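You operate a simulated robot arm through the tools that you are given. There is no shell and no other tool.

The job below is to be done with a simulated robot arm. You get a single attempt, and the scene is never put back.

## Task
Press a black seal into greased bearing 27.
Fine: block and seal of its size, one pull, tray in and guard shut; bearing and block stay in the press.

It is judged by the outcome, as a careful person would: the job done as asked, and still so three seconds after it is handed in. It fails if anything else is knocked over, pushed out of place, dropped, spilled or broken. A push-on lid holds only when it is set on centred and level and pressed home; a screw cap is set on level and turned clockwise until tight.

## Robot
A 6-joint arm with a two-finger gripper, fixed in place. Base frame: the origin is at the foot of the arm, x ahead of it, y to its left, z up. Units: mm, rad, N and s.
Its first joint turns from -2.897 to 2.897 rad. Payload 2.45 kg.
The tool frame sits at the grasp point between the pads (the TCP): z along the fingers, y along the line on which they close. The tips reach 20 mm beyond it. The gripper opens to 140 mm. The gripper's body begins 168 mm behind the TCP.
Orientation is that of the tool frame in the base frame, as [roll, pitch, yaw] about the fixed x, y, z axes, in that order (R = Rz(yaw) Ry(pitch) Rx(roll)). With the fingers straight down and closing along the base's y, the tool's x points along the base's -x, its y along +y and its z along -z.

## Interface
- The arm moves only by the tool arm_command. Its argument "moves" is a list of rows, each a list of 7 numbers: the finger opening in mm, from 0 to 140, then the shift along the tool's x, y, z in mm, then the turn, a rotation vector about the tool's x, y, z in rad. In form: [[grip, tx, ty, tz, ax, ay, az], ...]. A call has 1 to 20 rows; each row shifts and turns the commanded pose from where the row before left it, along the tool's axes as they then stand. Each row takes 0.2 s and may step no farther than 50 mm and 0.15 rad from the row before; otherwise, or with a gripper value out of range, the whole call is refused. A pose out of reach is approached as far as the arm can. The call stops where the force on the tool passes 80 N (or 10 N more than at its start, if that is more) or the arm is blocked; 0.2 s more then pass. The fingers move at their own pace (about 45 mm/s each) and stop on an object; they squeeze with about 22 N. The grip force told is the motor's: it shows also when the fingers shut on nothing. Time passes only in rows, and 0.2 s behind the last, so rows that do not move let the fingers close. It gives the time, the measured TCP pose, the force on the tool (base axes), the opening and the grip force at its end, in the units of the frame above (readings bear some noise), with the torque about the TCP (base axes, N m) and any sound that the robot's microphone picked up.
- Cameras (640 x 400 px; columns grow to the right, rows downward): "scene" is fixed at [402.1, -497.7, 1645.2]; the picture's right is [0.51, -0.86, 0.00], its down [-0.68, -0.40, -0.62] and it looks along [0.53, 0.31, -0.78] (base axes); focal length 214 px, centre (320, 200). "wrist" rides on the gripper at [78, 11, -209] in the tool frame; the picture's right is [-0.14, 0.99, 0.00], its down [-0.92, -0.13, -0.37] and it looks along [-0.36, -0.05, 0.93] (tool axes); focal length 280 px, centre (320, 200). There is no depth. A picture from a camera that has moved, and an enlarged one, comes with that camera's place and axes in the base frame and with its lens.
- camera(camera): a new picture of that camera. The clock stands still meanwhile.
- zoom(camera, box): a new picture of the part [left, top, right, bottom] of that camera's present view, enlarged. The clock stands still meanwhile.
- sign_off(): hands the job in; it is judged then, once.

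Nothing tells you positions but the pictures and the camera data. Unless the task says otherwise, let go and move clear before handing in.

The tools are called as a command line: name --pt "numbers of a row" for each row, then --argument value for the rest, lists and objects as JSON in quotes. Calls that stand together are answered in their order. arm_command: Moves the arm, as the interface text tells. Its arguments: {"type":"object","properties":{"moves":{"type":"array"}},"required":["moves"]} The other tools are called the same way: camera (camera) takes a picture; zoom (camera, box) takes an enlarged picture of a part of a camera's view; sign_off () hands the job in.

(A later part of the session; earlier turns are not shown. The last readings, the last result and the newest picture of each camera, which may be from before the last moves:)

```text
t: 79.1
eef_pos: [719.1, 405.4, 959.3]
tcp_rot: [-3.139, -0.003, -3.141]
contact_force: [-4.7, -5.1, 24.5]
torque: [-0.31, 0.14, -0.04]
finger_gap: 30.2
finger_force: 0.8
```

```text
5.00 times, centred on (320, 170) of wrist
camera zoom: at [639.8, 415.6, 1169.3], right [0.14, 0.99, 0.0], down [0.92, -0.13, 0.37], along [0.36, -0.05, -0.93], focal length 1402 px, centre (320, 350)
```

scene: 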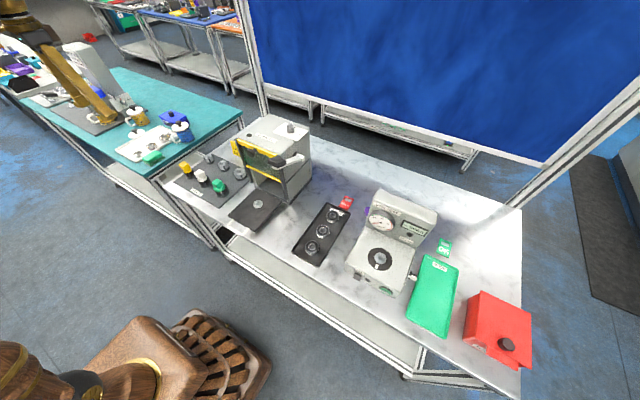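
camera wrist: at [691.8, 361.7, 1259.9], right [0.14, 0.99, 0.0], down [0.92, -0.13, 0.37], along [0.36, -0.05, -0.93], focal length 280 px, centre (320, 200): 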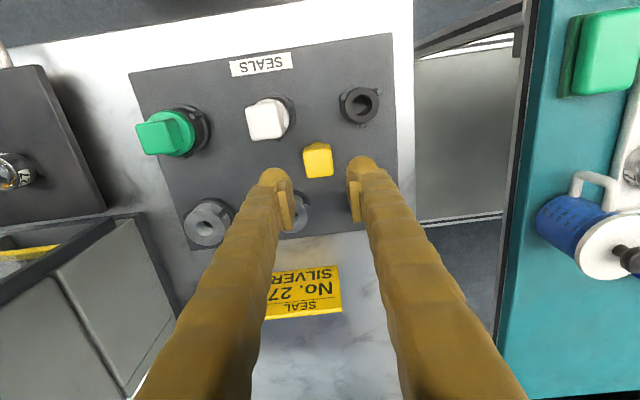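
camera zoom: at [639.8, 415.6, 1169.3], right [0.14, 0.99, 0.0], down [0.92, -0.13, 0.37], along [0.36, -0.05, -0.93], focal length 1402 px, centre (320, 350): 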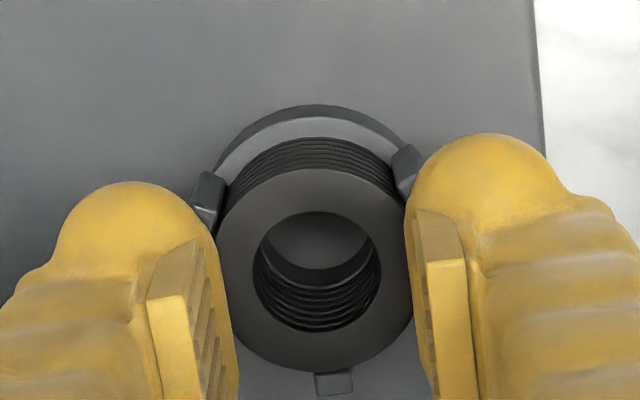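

The fingers rode over the ring again at this depth. I'll open, rise a little and look closely at whether the top ring moves separately from the rest of the stack.

arm_command --pt "38 0 0 -3 0 0 0" --pt "48 0 0 -10 0 0 0" --pt "56 0 0 -10 0 0 0" --pt "60 0 0 0 0 0 0"

zoom --camera "wrist" --box '[300, 145, 345, 173]'

zoom --camera "wrist" --box '[300, 160, 345, 190]'

zoom --camera "wrist" --box '[250, 130, 310, 170]'

```text
t: 80.1
eef_pos: [718.4, 406.2, 981.4]
tcp_rot: [-3.14, -0.001, -3.139]
contact_force: [0.6, 0.2, 0.1]
torque: [0.01, 0.02, -0.01]
finger_gap: 60.1
finger_force: 0.0
```

```text
14.22 times, centred on (322, 159) of wrist
camera zoom: at [640.2, 416.3, 1191.4], right [0.14, 0.99, 0.0], down [0.92, -0.13, 0.37], along [0.36, -0.05, -0.93], focal length 3988 px, centre (284, 783)
```

zoom: 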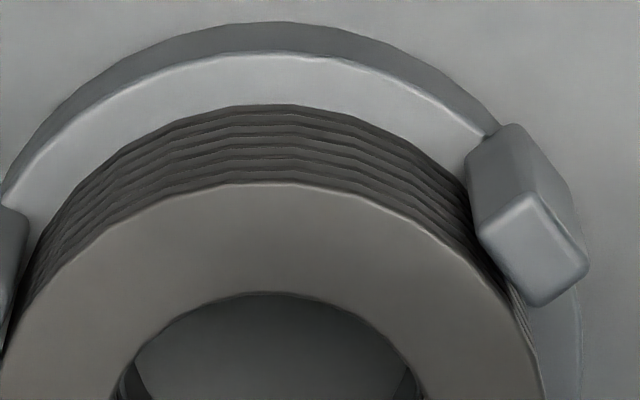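

```text
13.33 times, centred on (322, 175) of wrist
camera zoom: at [640.2, 416.3, 1191.4], right [0.14, 0.99, 0.0], down [0.92, -0.13, 0.37], along [0.36, -0.05, -0.93], focal length 3738 px, centre (287, 533)
```

zoom: 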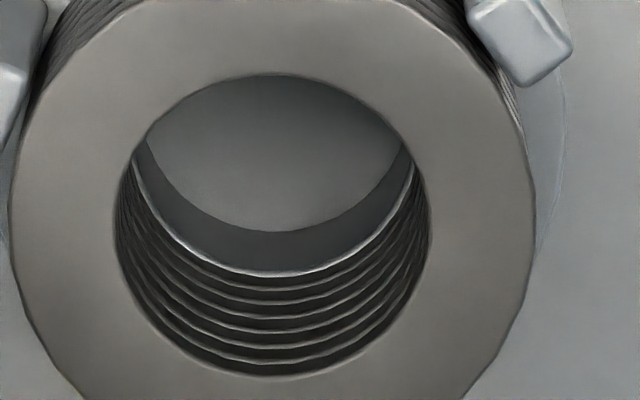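

```text
10.00 times, centred on (280, 150) of wrist
camera zoom: at [640.2, 416.3, 1191.4], right [0.14, 0.99, 0.0], down [0.92, -0.13, 0.37], along [0.36, -0.05, -0.93], focal length 2804 px, centre (720, 700)
```

zoom: 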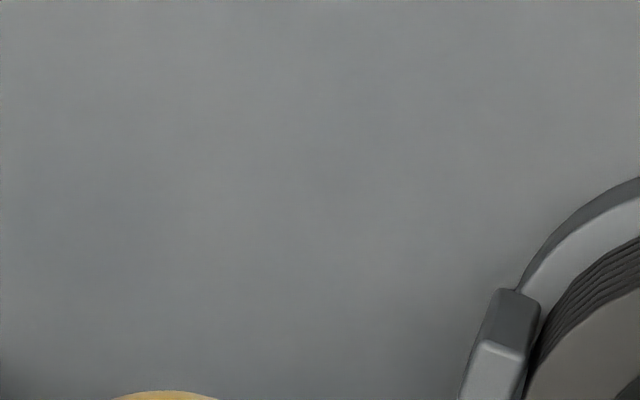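

The rings all stayed perfectly aligned, so the stack behaves as one fixed magazine. The blocks are presumably pressed onto the magazine to take up a seal. I'll fetch the yellow block again and press it onto the black stack.

arm_command --pt "56 0 0 -40 0 0 0" --pt "56 -15 -15 -20 0 0 0" --pt "56 -20 -20 0 0 0 0" --pt "56 -18 -20.5 0 0 0 0" --pt "56 0 0 0 0 0 0"

zoom --camera "wrist" --box '[240, 110, 400, 210]'

```text
t: 81.3
eef_pos: [772.8, 351.1, 1040.6]
tcp_rot: [-3.139, -0.001, -3.14]
contact_force: [0.2, -0.4, -0.4]
torque: [-0.02, -0.03, -0.01]
finger_gap: 56.0
finger_force: 0.1
```

```text
4.00 times, centred on (320, 160) of wrist
camera zoom: at [693.7, 361.5, 1251.5], right [0.14, 0.99, 0.0], down [0.92, -0.13, 0.37], along [0.36, -0.05, -0.93], focal length 1122 px, centre (320, 360)
```

zoom: 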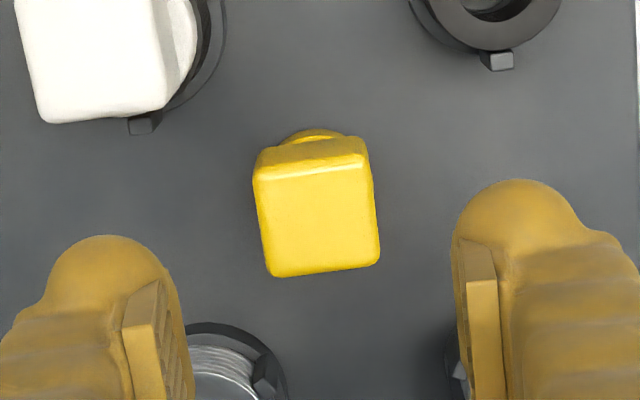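

arm_command --pt "52 1.6 -0.3 30 -0.002 0 0" --pt "50 0 0 30 0 0 0" --pt "50 0 0 25 0 0 0" --pt "50 0 0 12 0 0 0"

zoom --camera "wrist" --box '[240, 120, 400, 220]'

```text
t: 82.3
eef_pos: [771.5, 351.0, 942.7]
tcp_rot: [3.14, -0.002, 3.142]
contact_force: [0.3, -0.3, -0.8]
torque: [-0.01, -0.01, 0.01]
finger_gap: 50.2
finger_force: 0.0
```

```text
4.00 times, centred on (320, 170) of wrist
camera zoom: at [691.7, 360.2, 1153.0], right [0.14, 0.99, 0.0], down [0.92, -0.13, 0.37], along [0.36, -0.05, -0.93], focal length 1122 px, centre (320, 320)
```

zoom: 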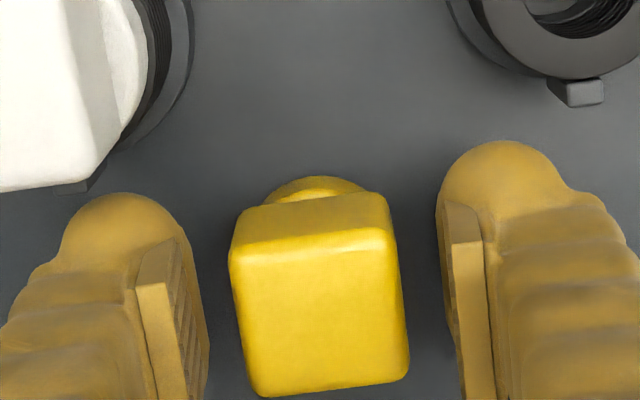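

arm_command --pt "40 0 0 0 0 0 0" --pt "30 0 0 0 0 0 0" --pt "25 0 0 0 0 0 0" --pt "25 0 0 0 0 0 0" --pt "25 0 0 -4 0 0 0" --pt "25 0 0 -16 0 0 0" --pt "25 0 0 -30 0 0 0" --pt "25 0 0 -20 0 0 0"

zoom --camera "wrist" --box '[240, 120, 400, 220]'

```text
t: 84.1
eef_pos: [768.7, 347.5, 1013.6]
tcp_rot: [-3.14, -0.002, -3.139]
contact_force: [0.0, 0.4, -1.0]
torque: [0.01, -0.04, 0.02]
finger_gap: 30.6
finger_force: 22.1
```

```text
4.00 times, centred on (320, 170) of wrist
camera zoom: at [690.7, 358.7, 1223.8], right [0.14, 0.99, 0.0], down [0.92, -0.13, 0.37], along [0.36, -0.05, -0.93], focal length 1122 px, centre (320, 320)
```

zoom: 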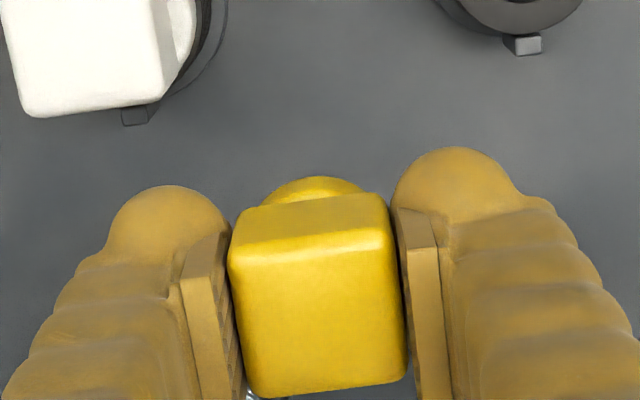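

The block is held. I'll bring it over the black stack and verify the alignment before setting it down.

arm_command --pt "25 16 16 0 0 0 0" --pt "25 20 20 0 0 0 0" --pt "25 16 16 0 0 0 0" --pt "25 4.2 3.7 0 0 0 0" --pt "25 0 0 0 0 0 0"

zoom --camera "wrist" --box '[240, 110, 400, 210]'

zoom --camera "scene" --box '[175, 145, 215, 180]'

```text
t: 85.3
eef_pos: [713.3, 404.2, 1013.1]
tcp_rot: [3.141, -0.003, 3.142]
contact_force: [0.4, 0.2, -1.2]
torque: [-0.01, 0.05, 0.0]
finger_gap: 30.6
finger_force: 21.7
```

```text
4.00 times, centred on (320, 160) of wrist
camera zoom: at [634.8, 414.7, 1223.5], right [0.14, 0.99, 0.0], down [0.92, -0.13, 0.37], along [0.36, -0.05, -0.93], focal length 1122 px, centre (320, 360)
```

zoom: 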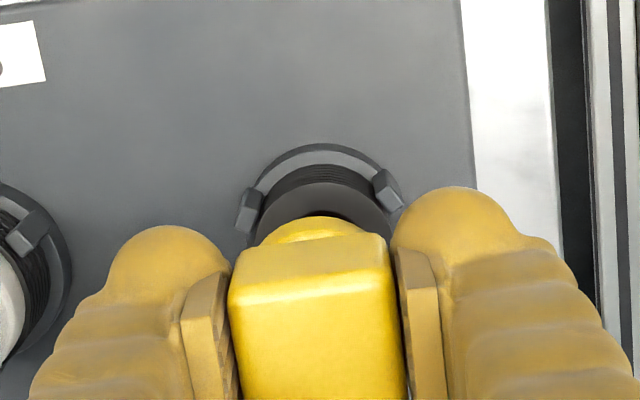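

```text
11.43 times, centred on (195, 162) of scene
camera zoom: at [402.1, -497.7, 1645.2], right [0.51, -0.86, 0.0], down [-0.68, -0.4, -0.62], along [0.53, 0.31, -0.78], focal length 2451 px, centre (1749, 629)
```

zoom: 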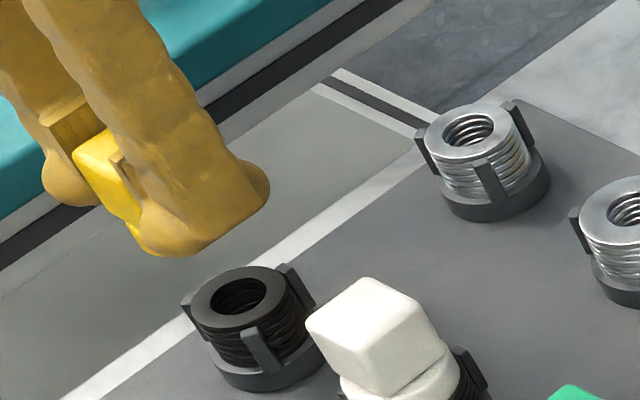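

arm_command --pt "25 0 0 15 0 0 0" --pt "25 0 0 12 0 0 0" --pt "25 0 0 7 0 0 0"

zoom --camera "wrist" --box '[240, 110, 400, 210]'

zoom --camera "scene" --box '[175, 145, 215, 180]'

```text
t: 86.1
eef_pos: [713.9, 405.2, 980.0]
tcp_rot: [3.141, -0.001, -3.14]
contact_force: [0.5, -0.3, -1.5]
torque: [0.02, -0.01, -0.01]
finger_gap: 30.8
finger_force: 22.0
```

```text
4.00 times, centred on (320, 160) of wrist
camera zoom: at [635.5, 415.7, 1190.2], right [0.14, 0.99, 0.0], down [0.92, -0.13, 0.37], along [0.36, -0.05, -0.93], focal length 1122 px, centre (320, 360)
```

zoom: 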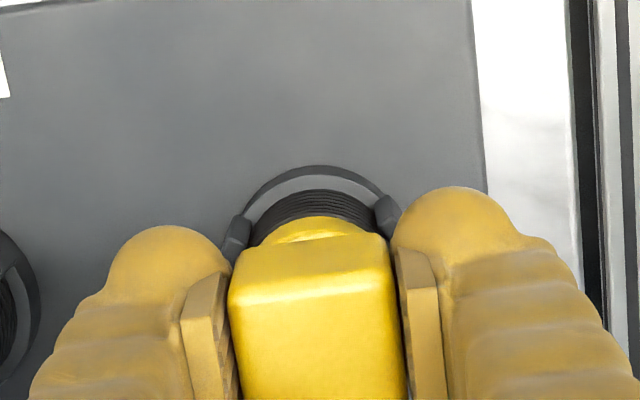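

```text
11.43 times, centred on (195, 162) of scene
camera zoom: at [402.1, -497.7, 1645.2], right [0.51, -0.86, 0.0], down [-0.68, -0.4, -0.62], along [0.53, 0.31, -0.78], focal length 2451 px, centre (1749, 629)
```

zoom: 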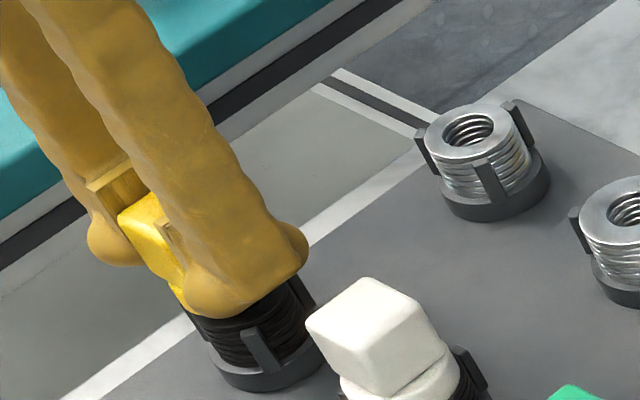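

arm_command --pt "25 0 0 3 0 0 0" --pt "25 0 0 2 0 0 0"

```text
t: 86.7
eef_pos: [714.1, 406.0, 975.4]
tcp_rot: [3.141, -0.002, 3.141]
contact_force: [0.5, 0.0, -0.4]
torque: [0.0, 0.0, -0.01]
finger_gap: 31.0
finger_force: 22.2
```

arm_command --pt "25 0 0 2 0 0 0"

```text
t: 87.1
eef_pos: [713.6, 405.5, 974.3]
tcp_rot: [-3.141, -0.003, -3.141]
contact_force: [1.1, -1.8, 3.0]
torque: [-0.03, 0.0, 0.01]
finger_gap: 30.7
finger_force: 21.9
```

The block is touching the stack. I'll press down in 1 mm steps and listen.

arm_command --pt "25 0 0 1 0 0 0"

```text
t: 87.5
eef_pos: [713.8, 406.3, 973.3]
tcp_rot: [3.141, -0.001, -3.142]
contact_force: [2.6, -1.1, 10.7]
torque: [-0.04, 0.04, 0.01]
finger_gap: 30.5
finger_force: 21.6
```

arm_command --pt "25 0 0 1 0 0 0"

```text
t: 87.9
eef_pos: [713.5, 404.7, 972.5]
tcp_rot: [3.141, 0.001, -3.141]
contact_force: [5.1, 1.8, 21.2]
torque: [0.06, -0.08, 0.03]
finger_gap: 30.9
finger_force: 22.4
```

arm_command --pt "25 0 0 1 0 0 0" --pt "25 0 0 1 0 0 0"

```text
t: 88.5
eef_pos: [713.0, 405.3, 971.2]
tcp_rot: [-3.141, -0.004, 3.141]
contact_force: [6.7, 7.1, 19.8]
torque: [0.12, -0.08, 0.0]
finger_gap: 30.8
finger_force: 22.0
```

arm_command --pt "25 0 0 -3 0 0 0" --pt "25 0 0 -8 0 0 0" --pt "25 0 0 -15 0 0 0" --pt "25 0 0 -20 0 0 0"

zoom --camera "scene" --box '[175, 145, 215, 180]'

zoom --camera "wrist" --box '[240, 110, 400, 210]'

```text
t: 89.5
eef_pos: [713.6, 404.5, 1017.1]
tcp_rot: [-3.139, -0.005, 3.141]
contact_force: [-0.2, -0.3, -0.9]
torque: [-0.01, 0.02, -0.03]
finger_gap: 30.7
finger_force: 22.2
```

```text
11.43 times, centred on (195, 162) of scene
camera zoom: at [402.1, -497.7, 1645.2], right [0.51, -0.86, 0.0], down [-0.68, -0.4, -0.62], along [0.53, 0.31, -0.78], focal length 2451 px, centre (1749, 629)
```

zoom: 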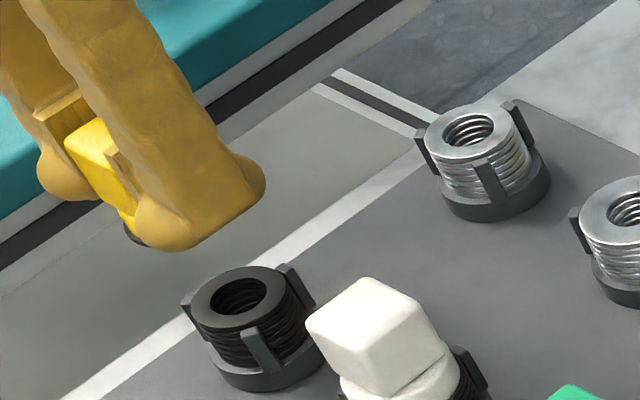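

```text
4.00 times, centred on (320, 160) of wrist
camera zoom: at [634.8, 415.1, 1226.3], right [0.14, 0.99, 0.0], down [0.92, -0.13, 0.37], along [0.36, -0.05, -0.93], focal length 1122 px, centre (320, 360)
```

zoom: 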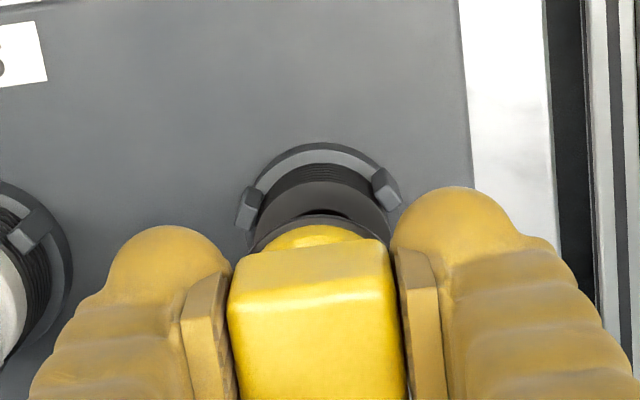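

A black ring is now attached under the yellow block. I'll raise it, turn it towards the scene camera and confirm that exactly one seal is seated squarely on it.

arm_command --pt "25 0 0 -25 0 0 -0.13" --pt "25 0 0 -25 0 0 -0.13" --pt "25 0 0 -25 0 0 -0.13" --pt "25 0 0 0 0 0 -0.13" --pt "25 0 0 0 0 0 0"

zoom --camera "scene" --box '[160, 120, 200, 150]'

zoom --camera "wrist" --box '[280, 140, 360, 200]'

```text
t: 90.7
eef_pos: [714.4, 405.1, 1090.2]
tcp_rot: [3.141, 0.0, -2.62]
contact_force: [-0.9, 0.2, -0.7]
torque: [-0.05, 0.01, 0.01]
finger_gap: 30.5
finger_force: 21.8
```

```text
13.33 times, centred on (180, 135) of scene
camera zoom: at [402.1, -497.7, 1645.2], right [0.51, -0.86, 0.0], down [-0.68, -0.4, -0.62], along [0.53, 0.31, -0.78], focal length 2860 px, centre (2187, 1067)
```

zoom: 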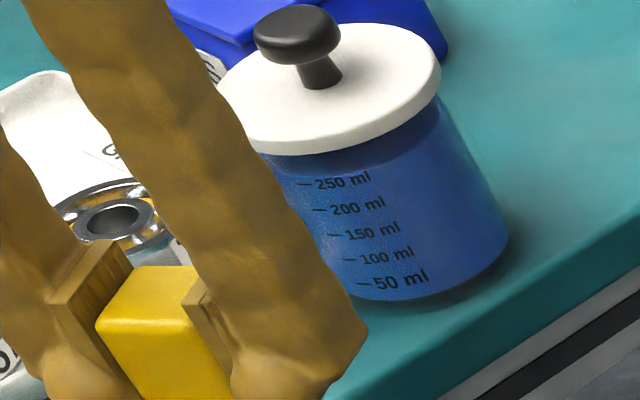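

```text
6.67 times, centred on (320, 170) of wrist
camera zoom: at [640.5, 375.4, 1300.4], right [-0.37, 0.93, 0.0], down [0.86, 0.35, 0.37], along [0.34, 0.14, -0.93], focal length 1869 px, centre (320, 400)
```

zoom: 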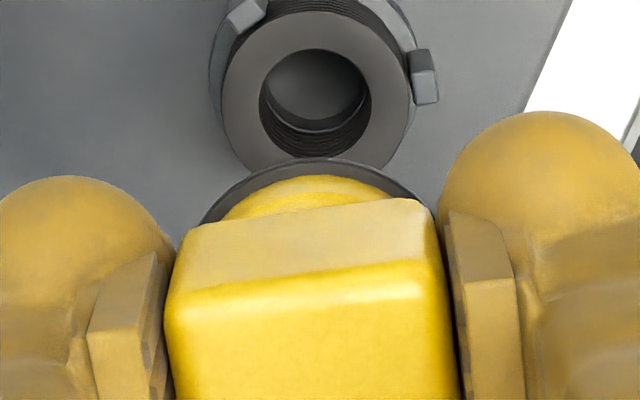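

zoom --camera "scene" --box '[155, 132, 195, 162]'

zoom --camera "scene" --box '[180, 155, 215, 180]'

```text
13.33 times, centred on (175, 147) of scene
camera zoom: at [402.1, -497.7, 1645.2], right [0.51, -0.86, 0.0], down [-0.68, -0.4, -0.62], along [0.53, 0.31, -0.78], focal length 2860 px, centre (2253, 907)
```

zoom: 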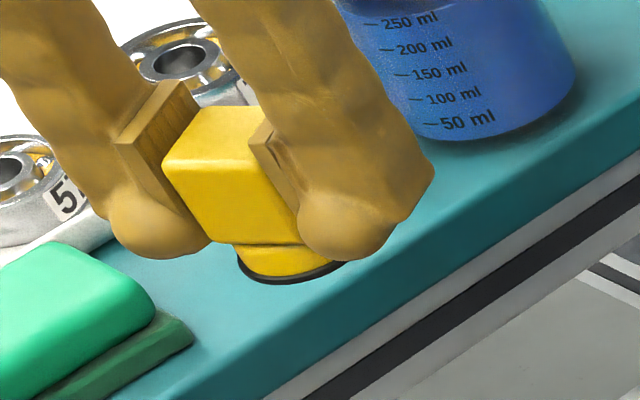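

```text
16.00 times, centred on (198, 168) of scene
camera zoom: at [402.1, -497.7, 1645.2], right [0.51, -0.86, 0.0], down [-0.68, -0.4, -0.62], along [0.53, 0.31, -0.78], focal length 3432 px, centre (2280, 720)
```

zoom: 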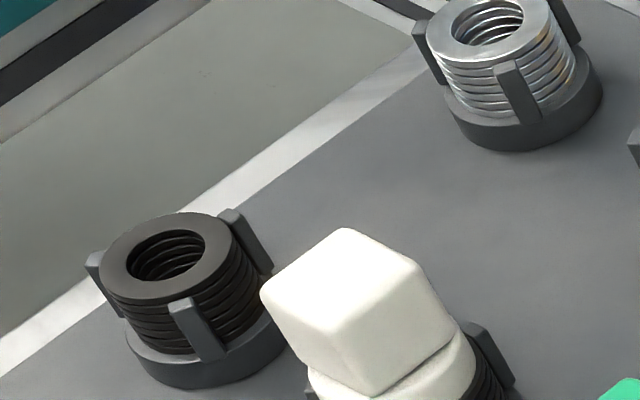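

One thin black seal sits flush under the yellow block. Now I'll turn back and carry it to the press, stopping beside the bearing to measure its exact position.

arm_command --pt "25 0 0 -10 0 0 0.13" --pt "25 0 0 0 0 0 0.13" --pt "25 0 0 0 0 0 0.13" --pt "25 0 0 0 0 0 0.13" --pt "25 0 -15 0 0 0 0" --pt "25 -2 -30 0 0 0 0" --pt "25 -2 -35 0 0 0 0" --pt "25 -2 -35 0 0 0 0" --pt "25 -2 -35 0 0 0 0" --pt "25 -2 -35 0 0 0 0" --pt "25 -2 -35 0 0 0 0" --pt "25 -2 -35 0 0 0 0" --pt "25 0 -30 0 0 0 0" --pt "25 0 -20 0 0 0 0" --pt "25 0 -10 0 0 0 0" --pt "25 0 0 0 0 0 0"

camera --camera "wrist"

zoom --camera "scene" --box '[210, 90, 320, 230]'

```text
t: 94.1
eef_pos: [726.9, 91.1, 1101.1]
tcp_rot: [3.141, -0.001, -3.141]
contact_force: [-0.2, 0.0, -1.1]
torque: [0.03, -0.02, -0.02]
finger_gap: 30.8
finger_force: 22.4
```

```text
taken
camera wrist: at [648.7, 100.7, 1311.3], right [0.14, 0.99, 0.0], down [0.92, -0.13, 0.37], along [0.36, -0.05, -0.93], focal length 280 px, centre (320, 200)
```

wrist: 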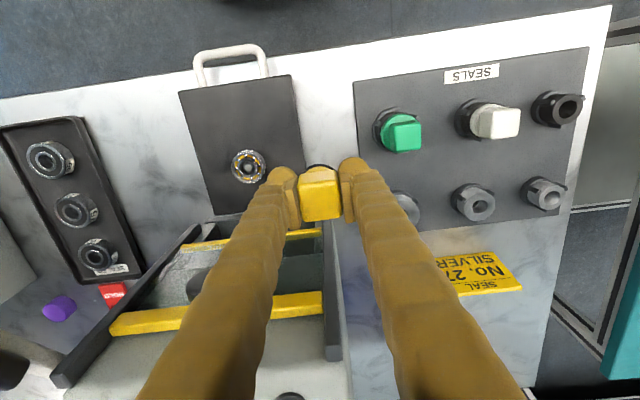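

```text
2.86 times, centred on (265, 160) of scene
camera zoom: at [402.1, -497.7, 1645.2], right [0.51, -0.86, 0.0], down [-0.68, -0.4, -0.62], along [0.53, 0.31, -0.78], focal length 613 px, centre (477, 314)
```

zoom: 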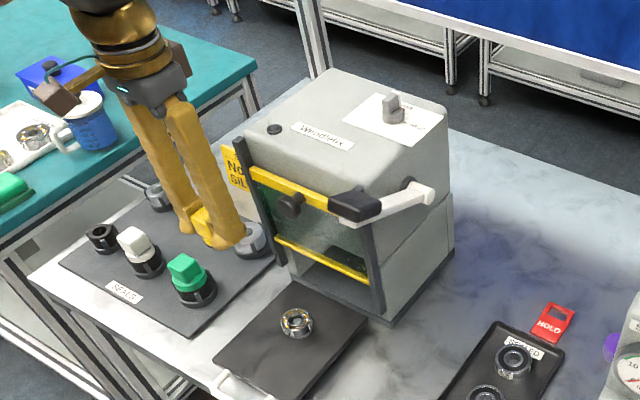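

zoom --camera "wrist" --box '[220, 145, 276, 190]'

zoom --camera "wrist" --box '[280, 150, 360, 230]'

```text
8.89 times, centred on (248, 168) of wrist
camera zoom: at [648.7, 100.7, 1311.3], right [0.14, 0.99, 0.0], down [0.92, -0.13, 0.37], along [0.36, -0.05, -0.93], focal length 2492 px, centre (960, 489)
```

zoom: 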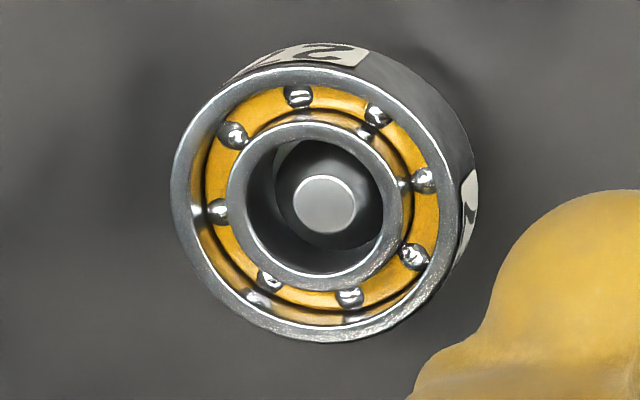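

```text
5.00 times, centred on (320, 190) of wrist
camera zoom: at [648.7, 100.7, 1311.3], right [0.14, 0.99, 0.0], down [0.92, -0.13, 0.37], along [0.36, -0.05, -0.93], focal length 1402 px, centre (320, 250)
```

zoom: 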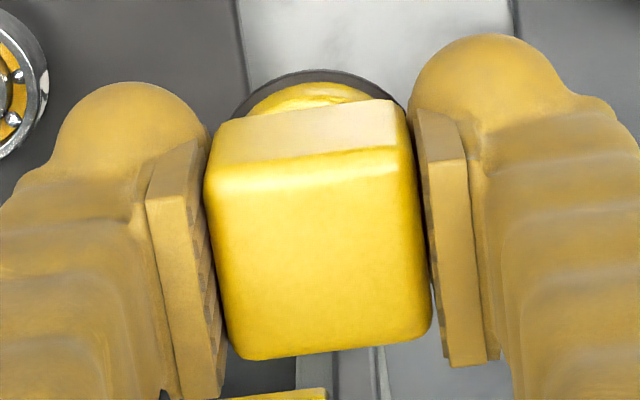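

The bearing centre measures about (730.5, −5.0). I'll move the block over it, lower to a small gap and compare the seal's rim with the bearing's rim.

arm_command --pt "25 0 -15 0 0 0 0" --pt "25 -1 -30 0 0 0 0" --pt "25 -1 -30 0 0 0 0" --pt "25 -0.8 -15 0 0 0 0" --pt "25 0 -6 0 0 0 0" --pt "25 0 0 25 0 0 0" --pt "25 0 0 30 0 0 0" --pt "25 0 0 25 0 0 0" --pt "25 0 0 15 0 0 0" --pt "25 0 0 0 0 0 0"

zoom --camera "wrist" --box '[270, 130, 370, 210]'

zoom --camera "scene" --box '[240, 160, 300, 215]'

```text
t: 96.3
eef_pos: [729.3, -4.8, 1004.8]
tcp_rot: [-3.14, -0.001, 3.141]
contact_force: [-0.1, -0.2, -1.0]
torque: [0.01, -0.04, -0.01]
finger_gap: 30.8
finger_force: 21.7
```

```text
5.00 times, centred on (320, 170) of wrist
camera zoom: at [651.5, 5.7, 1215.7], right [0.14, 0.99, 0.0], down [0.92, -0.13, 0.37], along [0.36, -0.05, -0.93], focal length 1402 px, centre (320, 350)
```

zoom: 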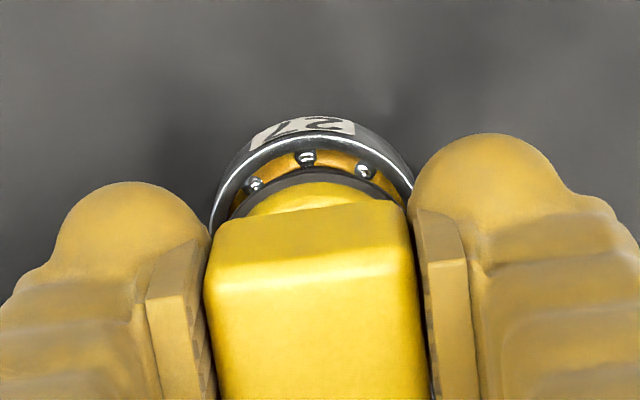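

```text
7.27 times, centred on (270, 188) of scene
camera zoom: at [402.1, -497.7, 1645.2], right [0.51, -0.86, 0.0], down [-0.68, -0.4, -0.62], along [0.53, 0.31, -0.78], focal length 1560 px, centre (684, 291)
```

zoom: 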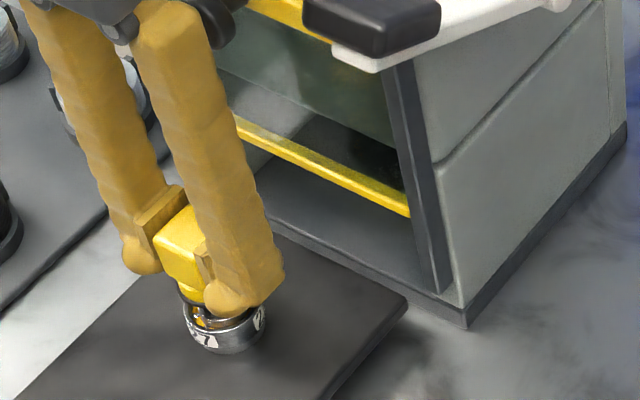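

arm_command --pt "25 -1.2 -0.2 6 0 0 0" --pt "25 0 0 6 0 0 0" --pt "25 0 0 3 0 0 0" --pt "25 0 0 0 0 0 0"

zoom --camera "wrist" --box '[290, 140, 350, 180]'

zoom --camera "scene" --box '[250, 185, 285, 212]'

```text
t: 97.3
eef_pos: [731.6, -5.0, 989.4]
tcp_rot: [3.141, -0.003, 3.141]
contact_force: [0.8, -0.3, -0.6]
torque: [0.02, 0.0, 0.0]
finger_gap: 30.9
finger_force: 22.3
```

```text
10.00 times, centred on (320, 160) of wrist
camera zoom: at [653.0, 5.2, 1199.9], right [0.14, 0.99, 0.0], down [0.92, -0.13, 0.37], along [0.36, -0.05, -0.93], focal length 2804 px, centre (320, 600)
```

zoom: 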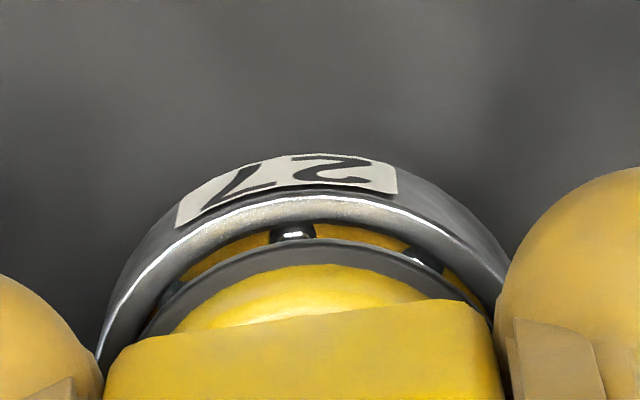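

```text
14.81 times, centred on (268, 198) of scene
camera zoom: at [402.1, -497.7, 1645.2], right [0.51, -0.86, 0.0], down [-0.68, -0.4, -0.62], along [0.53, 0.31, -0.78], focal length 3177 px, centre (1098, 222)
```

zoom: 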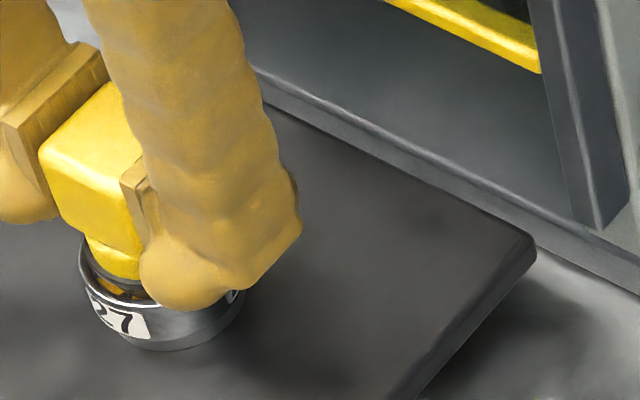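

The seal is within about a millimetre of concentric with the bearing. I'll correct +0.6 mm in x and lower until it rests on the bearing.

arm_command --pt "25 -0.6 0 2 0 0 0" --pt "25 0 0 1.5 0 0 0"

zoom --camera "wrist" --box '[290, 140, 350, 180]'

```text
t: 97.9
eef_pos: [731.1, -4.3, 987.2]
tcp_rot: [-3.14, -0.002, -3.141]
contact_force: [-1.0, 0.7, -0.3]
torque: [0.01, 0.0, 0.01]
finger_gap: 30.5
finger_force: 22.5
```

```text
10.00 times, centred on (320, 160) of wrist
camera zoom: at [653.3, 5.8, 1196.7], right [0.14, 0.99, 0.0], down [0.92, -0.13, 0.37], along [0.36, -0.05, -0.93], focal length 2804 px, centre (320, 600)
```

zoom: 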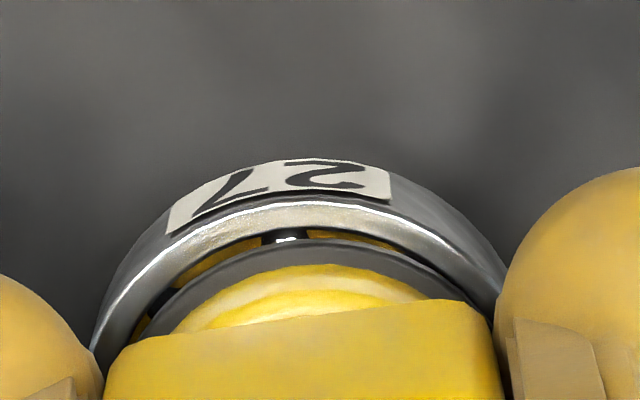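

zoom --camera "wrist" --box '[296, 155, 344, 180]'

zoom --camera "scene" --box '[250, 185, 285, 212]'

```text
13.33 times, centred on (320, 168) of wrist
camera zoom: at [653.3, 5.8, 1196.7], right [0.14, 0.99, 0.0], down [0.92, -0.13, 0.37], along [0.36, -0.05, -0.93], focal length 3738 px, centre (320, 633)
```

zoom: 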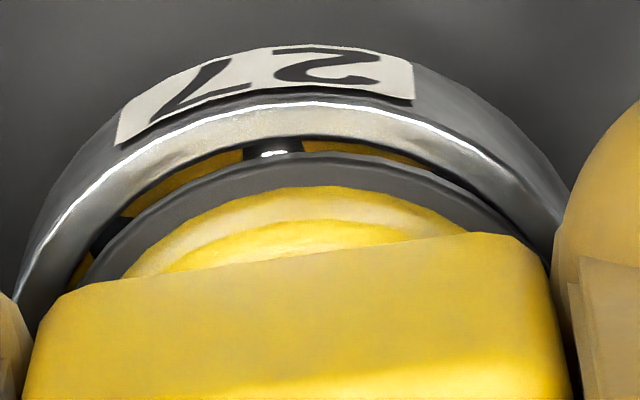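

```text
14.81 times, centred on (268, 198) of scene
camera zoom: at [402.1, -497.7, 1645.2], right [0.51, -0.86, 0.0], down [-0.68, -0.4, -0.62], along [0.53, 0.31, -0.78], focal length 3177 px, centre (1098, 222)
```

zoom: 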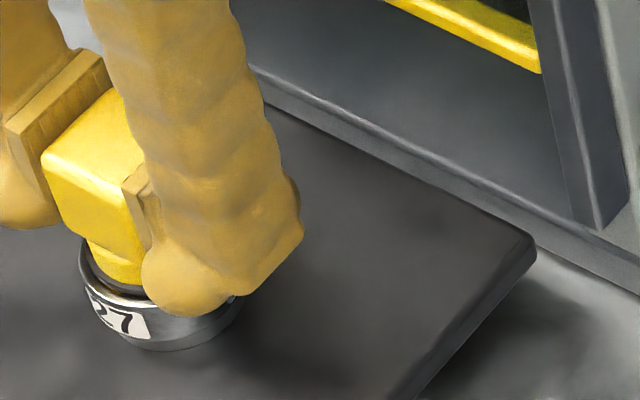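

The seal sits about 1.3 mm to +y relative to the bearing. I'll correct that and lower to contact.

arm_command --pt "25 -0.2 -1.3 0 0 0 0" --pt "25 0 0 0 0 0 0"

zoom --camera "wrist" --box '[296, 155, 344, 180]'

```text
t: 98.5
eef_pos: [731.5, -6.9, 987.5]
tcp_rot: [-3.14, -0.003, 3.141]
contact_force: [0.5, 0.3, -0.5]
torque: [0.0, -0.03, 0.0]
finger_gap: 30.6
finger_force: 21.7
```

```text
13.33 times, centred on (320, 168) of wrist
camera zoom: at [653.7, 3.9, 1196.9], right [0.14, 0.99, 0.0], down [0.92, -0.13, 0.37], along [0.36, -0.05, -0.93], focal length 3738 px, centre (320, 633)
```

zoom: 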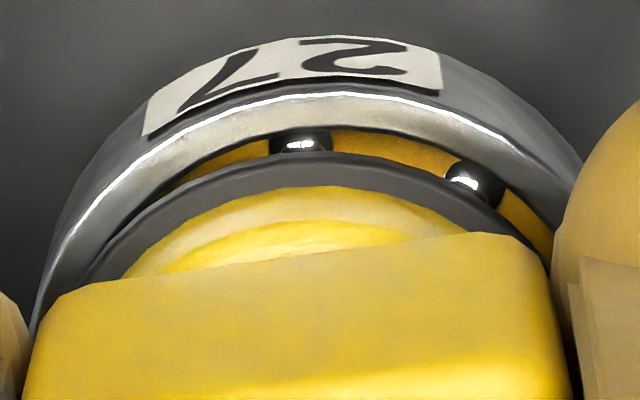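

arm_command --pt "25 0 0.5 1.5 0 0 0" --pt "25 0 0 0 0 0 0"

zoom --camera "wrist" --box '[296, 155, 344, 180]'

```text
t: 99.1
eef_pos: [732.6, -5.8, 985.9]
tcp_rot: [-3.142, -0.001, 3.141]
contact_force: [-1.0, -1.1, 6.8]
torque: [0.0, 0.04, -0.02]
finger_gap: 30.7
finger_force: 22.2
```

```text
13.33 times, centred on (320, 168) of wrist
camera zoom: at [653.9, 4.1, 1196.0], right [0.14, 0.99, 0.0], down [0.92, -0.13, 0.37], along [0.36, -0.05, -0.93], focal length 3738 px, centre (320, 633)
```

zoom: 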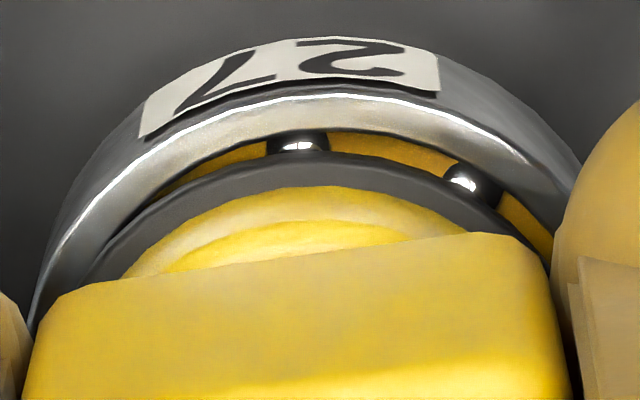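

arm_command --pt "25 0 0 -2 0 0 0" --pt "25 -0.3 0.6 0 0 0 0" --pt "25 0 0 0 0 0 0"

zoom --camera "wrist" --box '[296, 155, 344, 180]'

```text
t: 99.9
eef_pos: [731.8, -5.6, 987.5]
tcp_rot: [-3.141, -0.002, -3.141]
contact_force: [0.3, -1.0, -0.8]
torque: [0.02, 0.02, 0.01]
finger_gap: 30.7
finger_force: 22.0
```

```text
13.33 times, centred on (320, 168) of wrist
camera zoom: at [654.2, 4.7, 1197.8], right [0.14, 0.99, 0.0], down [0.92, -0.13, 0.37], along [0.36, -0.05, -0.93], focal length 3738 px, centre (320, 633)
```

zoom: 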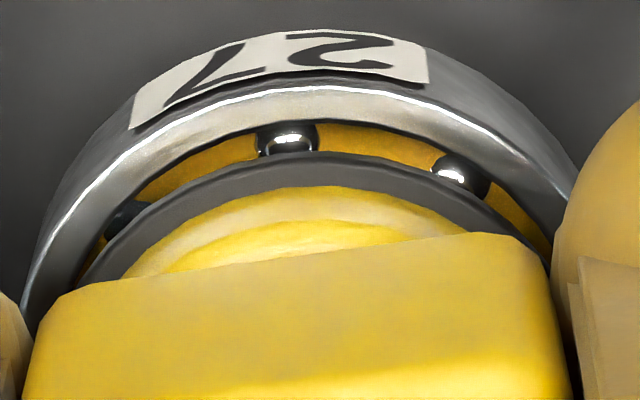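

Now the seal and bearing are concentric within a few tenths of a millimetre. I'll lower it to rest on the bearing and release.

arm_command --pt "25 0 0 1.2 0 0 0" --pt "25 0 0 0.8 0 0 0"

```text
t: 100.5
eef_pos: [732.5, -5.8, 985.8]
tcp_rot: [3.14, -0.002, 3.141]
contact_force: [-0.3, 1.5, 3.9]
torque: [0.06, 0.04, 0.01]
finger_gap: 30.5
finger_force: 21.6
```

arm_command --pt "25 0 0 0.4 0 0 0" --pt "29 0 0 0 0 0 0" --pt "34 0 0 0 0 0 0" --pt "40 0 0 0 0 0 0" --pt "44 0 0 0 0 0 0"

zoom --camera "wrist" --box '[280, 140, 360, 200]'

zoom --camera "scene" --box '[250, 180, 290, 212]'

```text
t: 101.7
eef_pos: [734.1, -5.6, 985.9]
tcp_rot: [3.141, -0.002, 3.141]
contact_force: [0.0, -0.1, 0.0]
torque: [-0.01, 0.0, -0.04]
finger_gap: 43.9
finger_force: 0.0
```

```text
6.67 times, centred on (320, 170) of wrist
camera zoom: at [654.5, 4.4, 1195.5], right [0.14, 0.99, 0.0], down [0.92, -0.13, 0.37], along [0.36, -0.05, -0.93], focal length 1869 px, centre (320, 400)
```

zoom: 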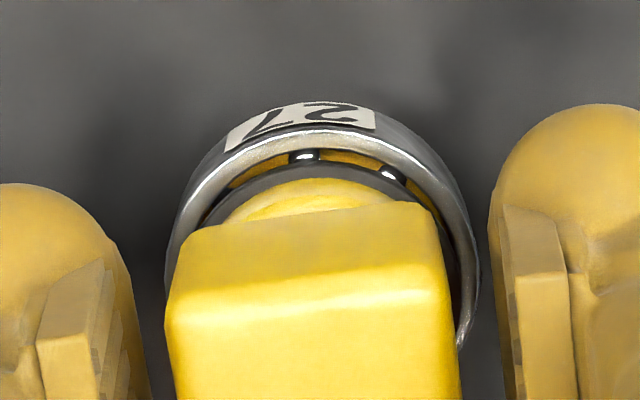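

```text
12.50 times, centred on (270, 196) of scene
camera zoom: at [402.1, -497.7, 1645.2], right [0.51, -0.86, 0.0], down [-0.68, -0.4, -0.62], along [0.53, 0.31, -0.78], focal length 2681 px, centre (945, 250)
```

zoom: 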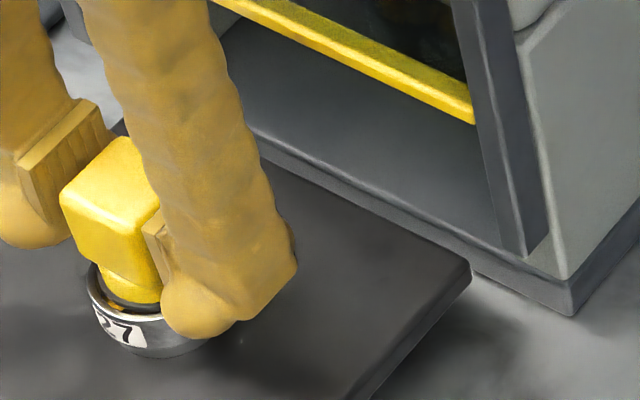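

The block stands on the bearing. I'll rise straight up and clear, then inspect.

arm_command --pt "44 0 0 -5 0 0 0" --pt "44 0 0 -15 0 0 0" --pt "44 0 0 -30 0 0 0" --pt "44 0 0 -40 0 0 0" --pt "44 0 0 -45 0 0 0" --pt "50 20 0 -40 0 0 0" --pt "60 40 0 -20 0 0 0" --pt "60 20 0 0 0 0 0"

camera --camera "wrist"

zoom --camera "scene" --box '[240, 170, 290, 210]'

zoom --camera "scene" --box '[220, 110, 320, 210]'

```text
t: 103.5
eef_pos: [651.7, -6.4, 1180.7]
tcp_rot: [-3.141, -0.003, 3.141]
contact_force: [-0.1, 0.6, 0.0]
torque: [0.03, 0.02, 0.02]
finger_gap: 60.1
finger_force: 0.0
```

```text
taken
camera wrist: at [573.8, 3.1, 1392.0], right [0.14, 0.99, 0.0], down [0.92, -0.13, 0.37], along [0.36, -0.05, -0.93], focal length 280 px, centre (320, 200)
```

wrist: 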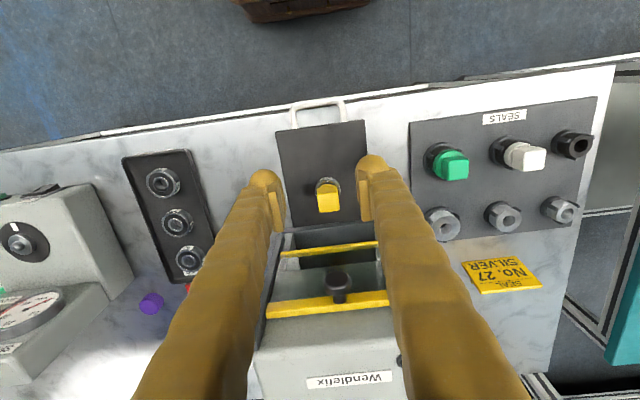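

```text
10.00 times, centred on (265, 190) of scene
camera zoom: at [402.1, -497.7, 1645.2], right [0.51, -0.86, 0.0], down [-0.68, -0.4, -0.62], along [0.53, 0.31, -0.78], focal length 2145 px, centre (870, 300)
```

zoom: 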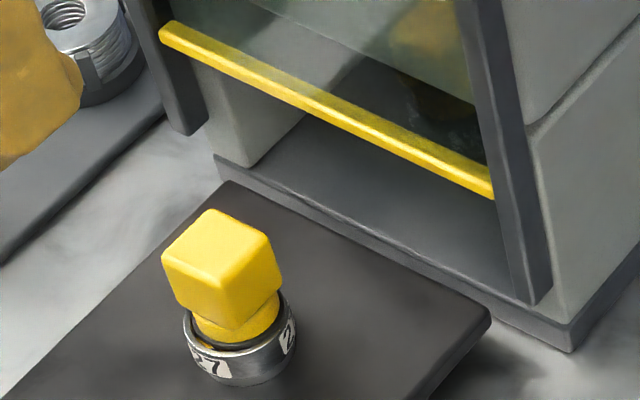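

```text
4.00 times, centred on (270, 160) of scene
camera zoom: at [402.1, -497.7, 1645.2], right [0.51, -0.86, 0.0], down [-0.68, -0.4, -0.62], along [0.53, 0.31, -0.78], focal length 858 px, centre (520, 360)
```

zoom: 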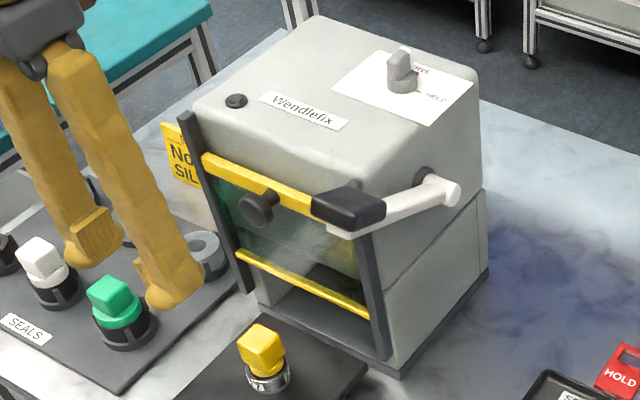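

The block stands upright on bearing 27. Before sliding the tray in I'll raise the guard again by its knob, so I'll take a close look at the knob and lever.

zoom --camera "wrist" --box '[270, 230, 400, 330]'

zoom --camera "scene" --box '[255, 135, 305, 175]'

```text
4.00 times, centred on (335, 280) of wrist
camera zoom: at [573.8, 3.1, 1392.0], right [0.14, 0.99, 0.0], down [0.92, -0.13, 0.37], along [0.36, -0.05, -0.93], focal length 1122 px, centre (260, -120)
```

zoom: 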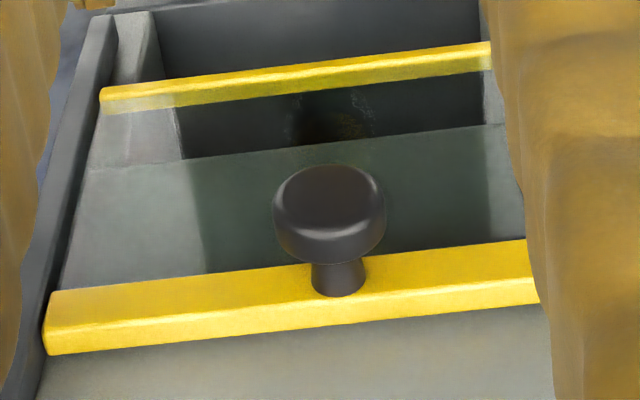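

```text
10.00 times, centred on (280, 155) of scene
camera zoom: at [402.1, -497.7, 1645.2], right [0.51, -0.86, 0.0], down [-0.68, -0.4, -0.62], along [0.53, 0.31, -0.78], focal length 2145 px, centre (720, 650)
```

zoom: 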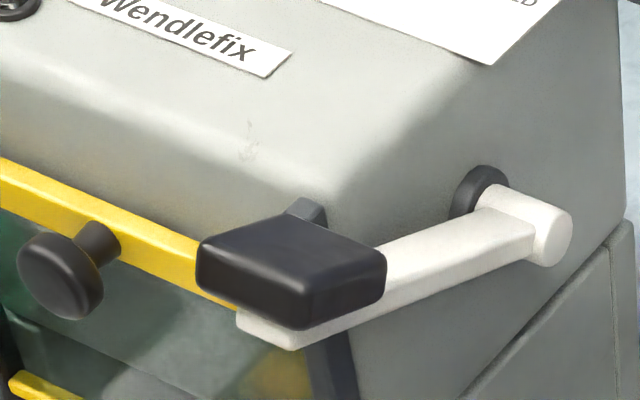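

The guard knob's cap is about 30 mm across at roughly (765, −5, 1137), and the lever handle is well to the right at about y = −130. I'll approach the knob from above.

arm_command --pt "50 0 0 -40 0 0 0" --pt "46 -30 1 -10 0 0 0" --pt "46 -40 1 0 0 0 0" --pt "46 -35 0 0 0 0 0" --pt "46 -7 0 0 0 0 0" --pt "46 0 0 0 0 0 0"

camera --camera "wrist"

zoom --camera "wrist" --box '[260, 120, 380, 210]'

zoom --camera "scene" --box '[220, 90, 320, 190]'

```text
t: 104.9
eef_pos: [764.8, -3.6, 1233.2]
tcp_rot: [3.141, -0.003, 3.141]
contact_force: [-0.2, -0.2, -0.2]
torque: [0.0, 0.03, -0.02]
finger_gap: 46.2
finger_force: 0.1
```

```text
taken
camera wrist: at [686.8, 7.0, 1441.7], right [0.14, 0.99, 0.0], down [0.92, -0.13, 0.37], along [0.36, -0.05, -0.93], focal length 280 px, centre (320, 200)
```

wrist: 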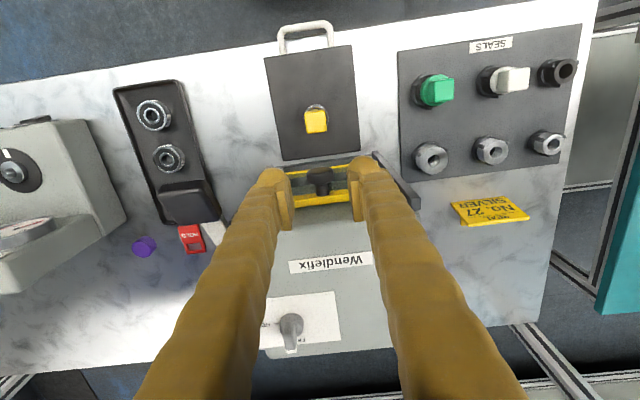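

```text
4.44 times, centred on (320, 165) of wrist
camera zoom: at [686.8, 7.0, 1441.7], right [0.14, 0.99, 0.0], down [0.92, -0.13, 0.37], along [0.36, -0.05, -0.93], focal length 1246 px, centre (320, 356)
```

zoom: 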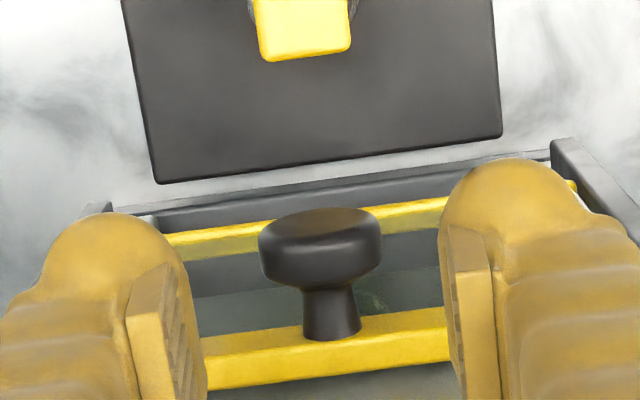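

```text
4.00 times, centred on (270, 140) of scene
camera zoom: at [402.1, -497.7, 1645.2], right [0.51, -0.86, 0.0], down [-0.68, -0.4, -0.62], along [0.53, 0.31, -0.78], focal length 858 px, centre (520, 440)
```

zoom: 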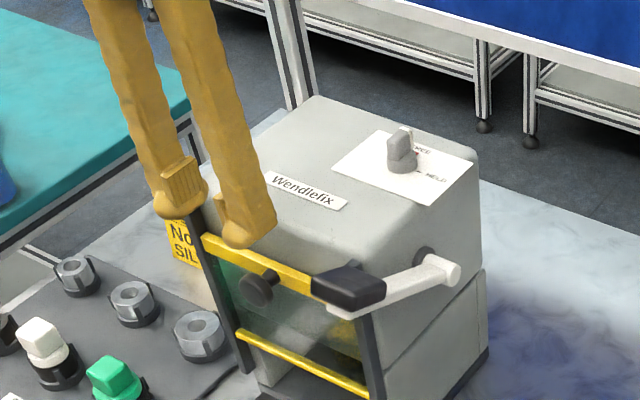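

arm_command --pt "46 -4 -1.3 20 0 0 0" --pt "46 0 0 30 0 0 0" --pt "46 0 0 25 0 0 0" --pt "46 0 0 15 0 0 0" --pt "46 0 0 0 0 0 0"

zoom --camera "wrist" --box '[260, 130, 380, 220]'

zoom --camera "scene" --box '[240, 120, 300, 190]'

```text
t: 106.1
eef_pos: [767.7, -6.0, 1139.5]
tcp_rot: [-3.141, -0.002, -3.14]
contact_force: [-0.5, -0.3, 0.1]
torque: [0.0, 0.04, 0.01]
finger_gap: 46.1
finger_force: 0.1
```

```text
4.44 times, centred on (320, 175) of wrist
camera zoom: at [690.6, 5.4, 1350.3], right [0.14, 0.99, 0.0], down [0.92, -0.13, 0.37], along [0.36, -0.05, -0.93], focal length 1246 px, centre (320, 311)
```

zoom: 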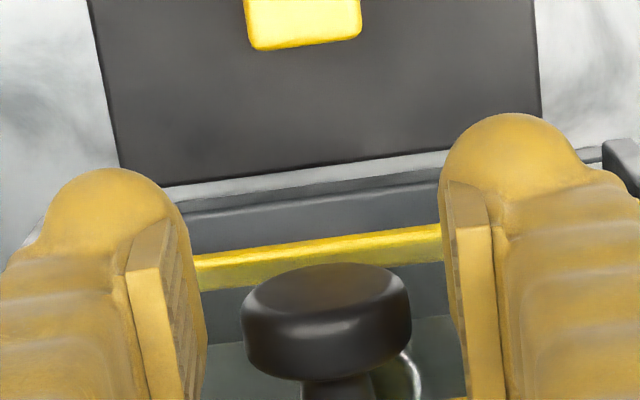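

```text
5.71 times, centred on (270, 155) of scene
camera zoom: at [402.1, -497.7, 1645.2], right [0.51, -0.86, 0.0], down [-0.68, -0.4, -0.62], along [0.53, 0.31, -0.78], focal length 1226 px, centre (606, 457)
```

zoom: 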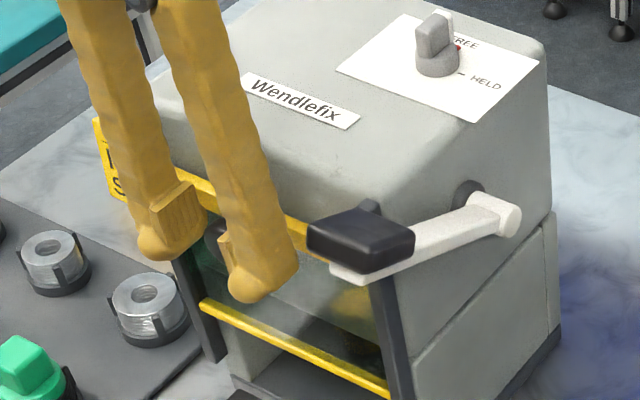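

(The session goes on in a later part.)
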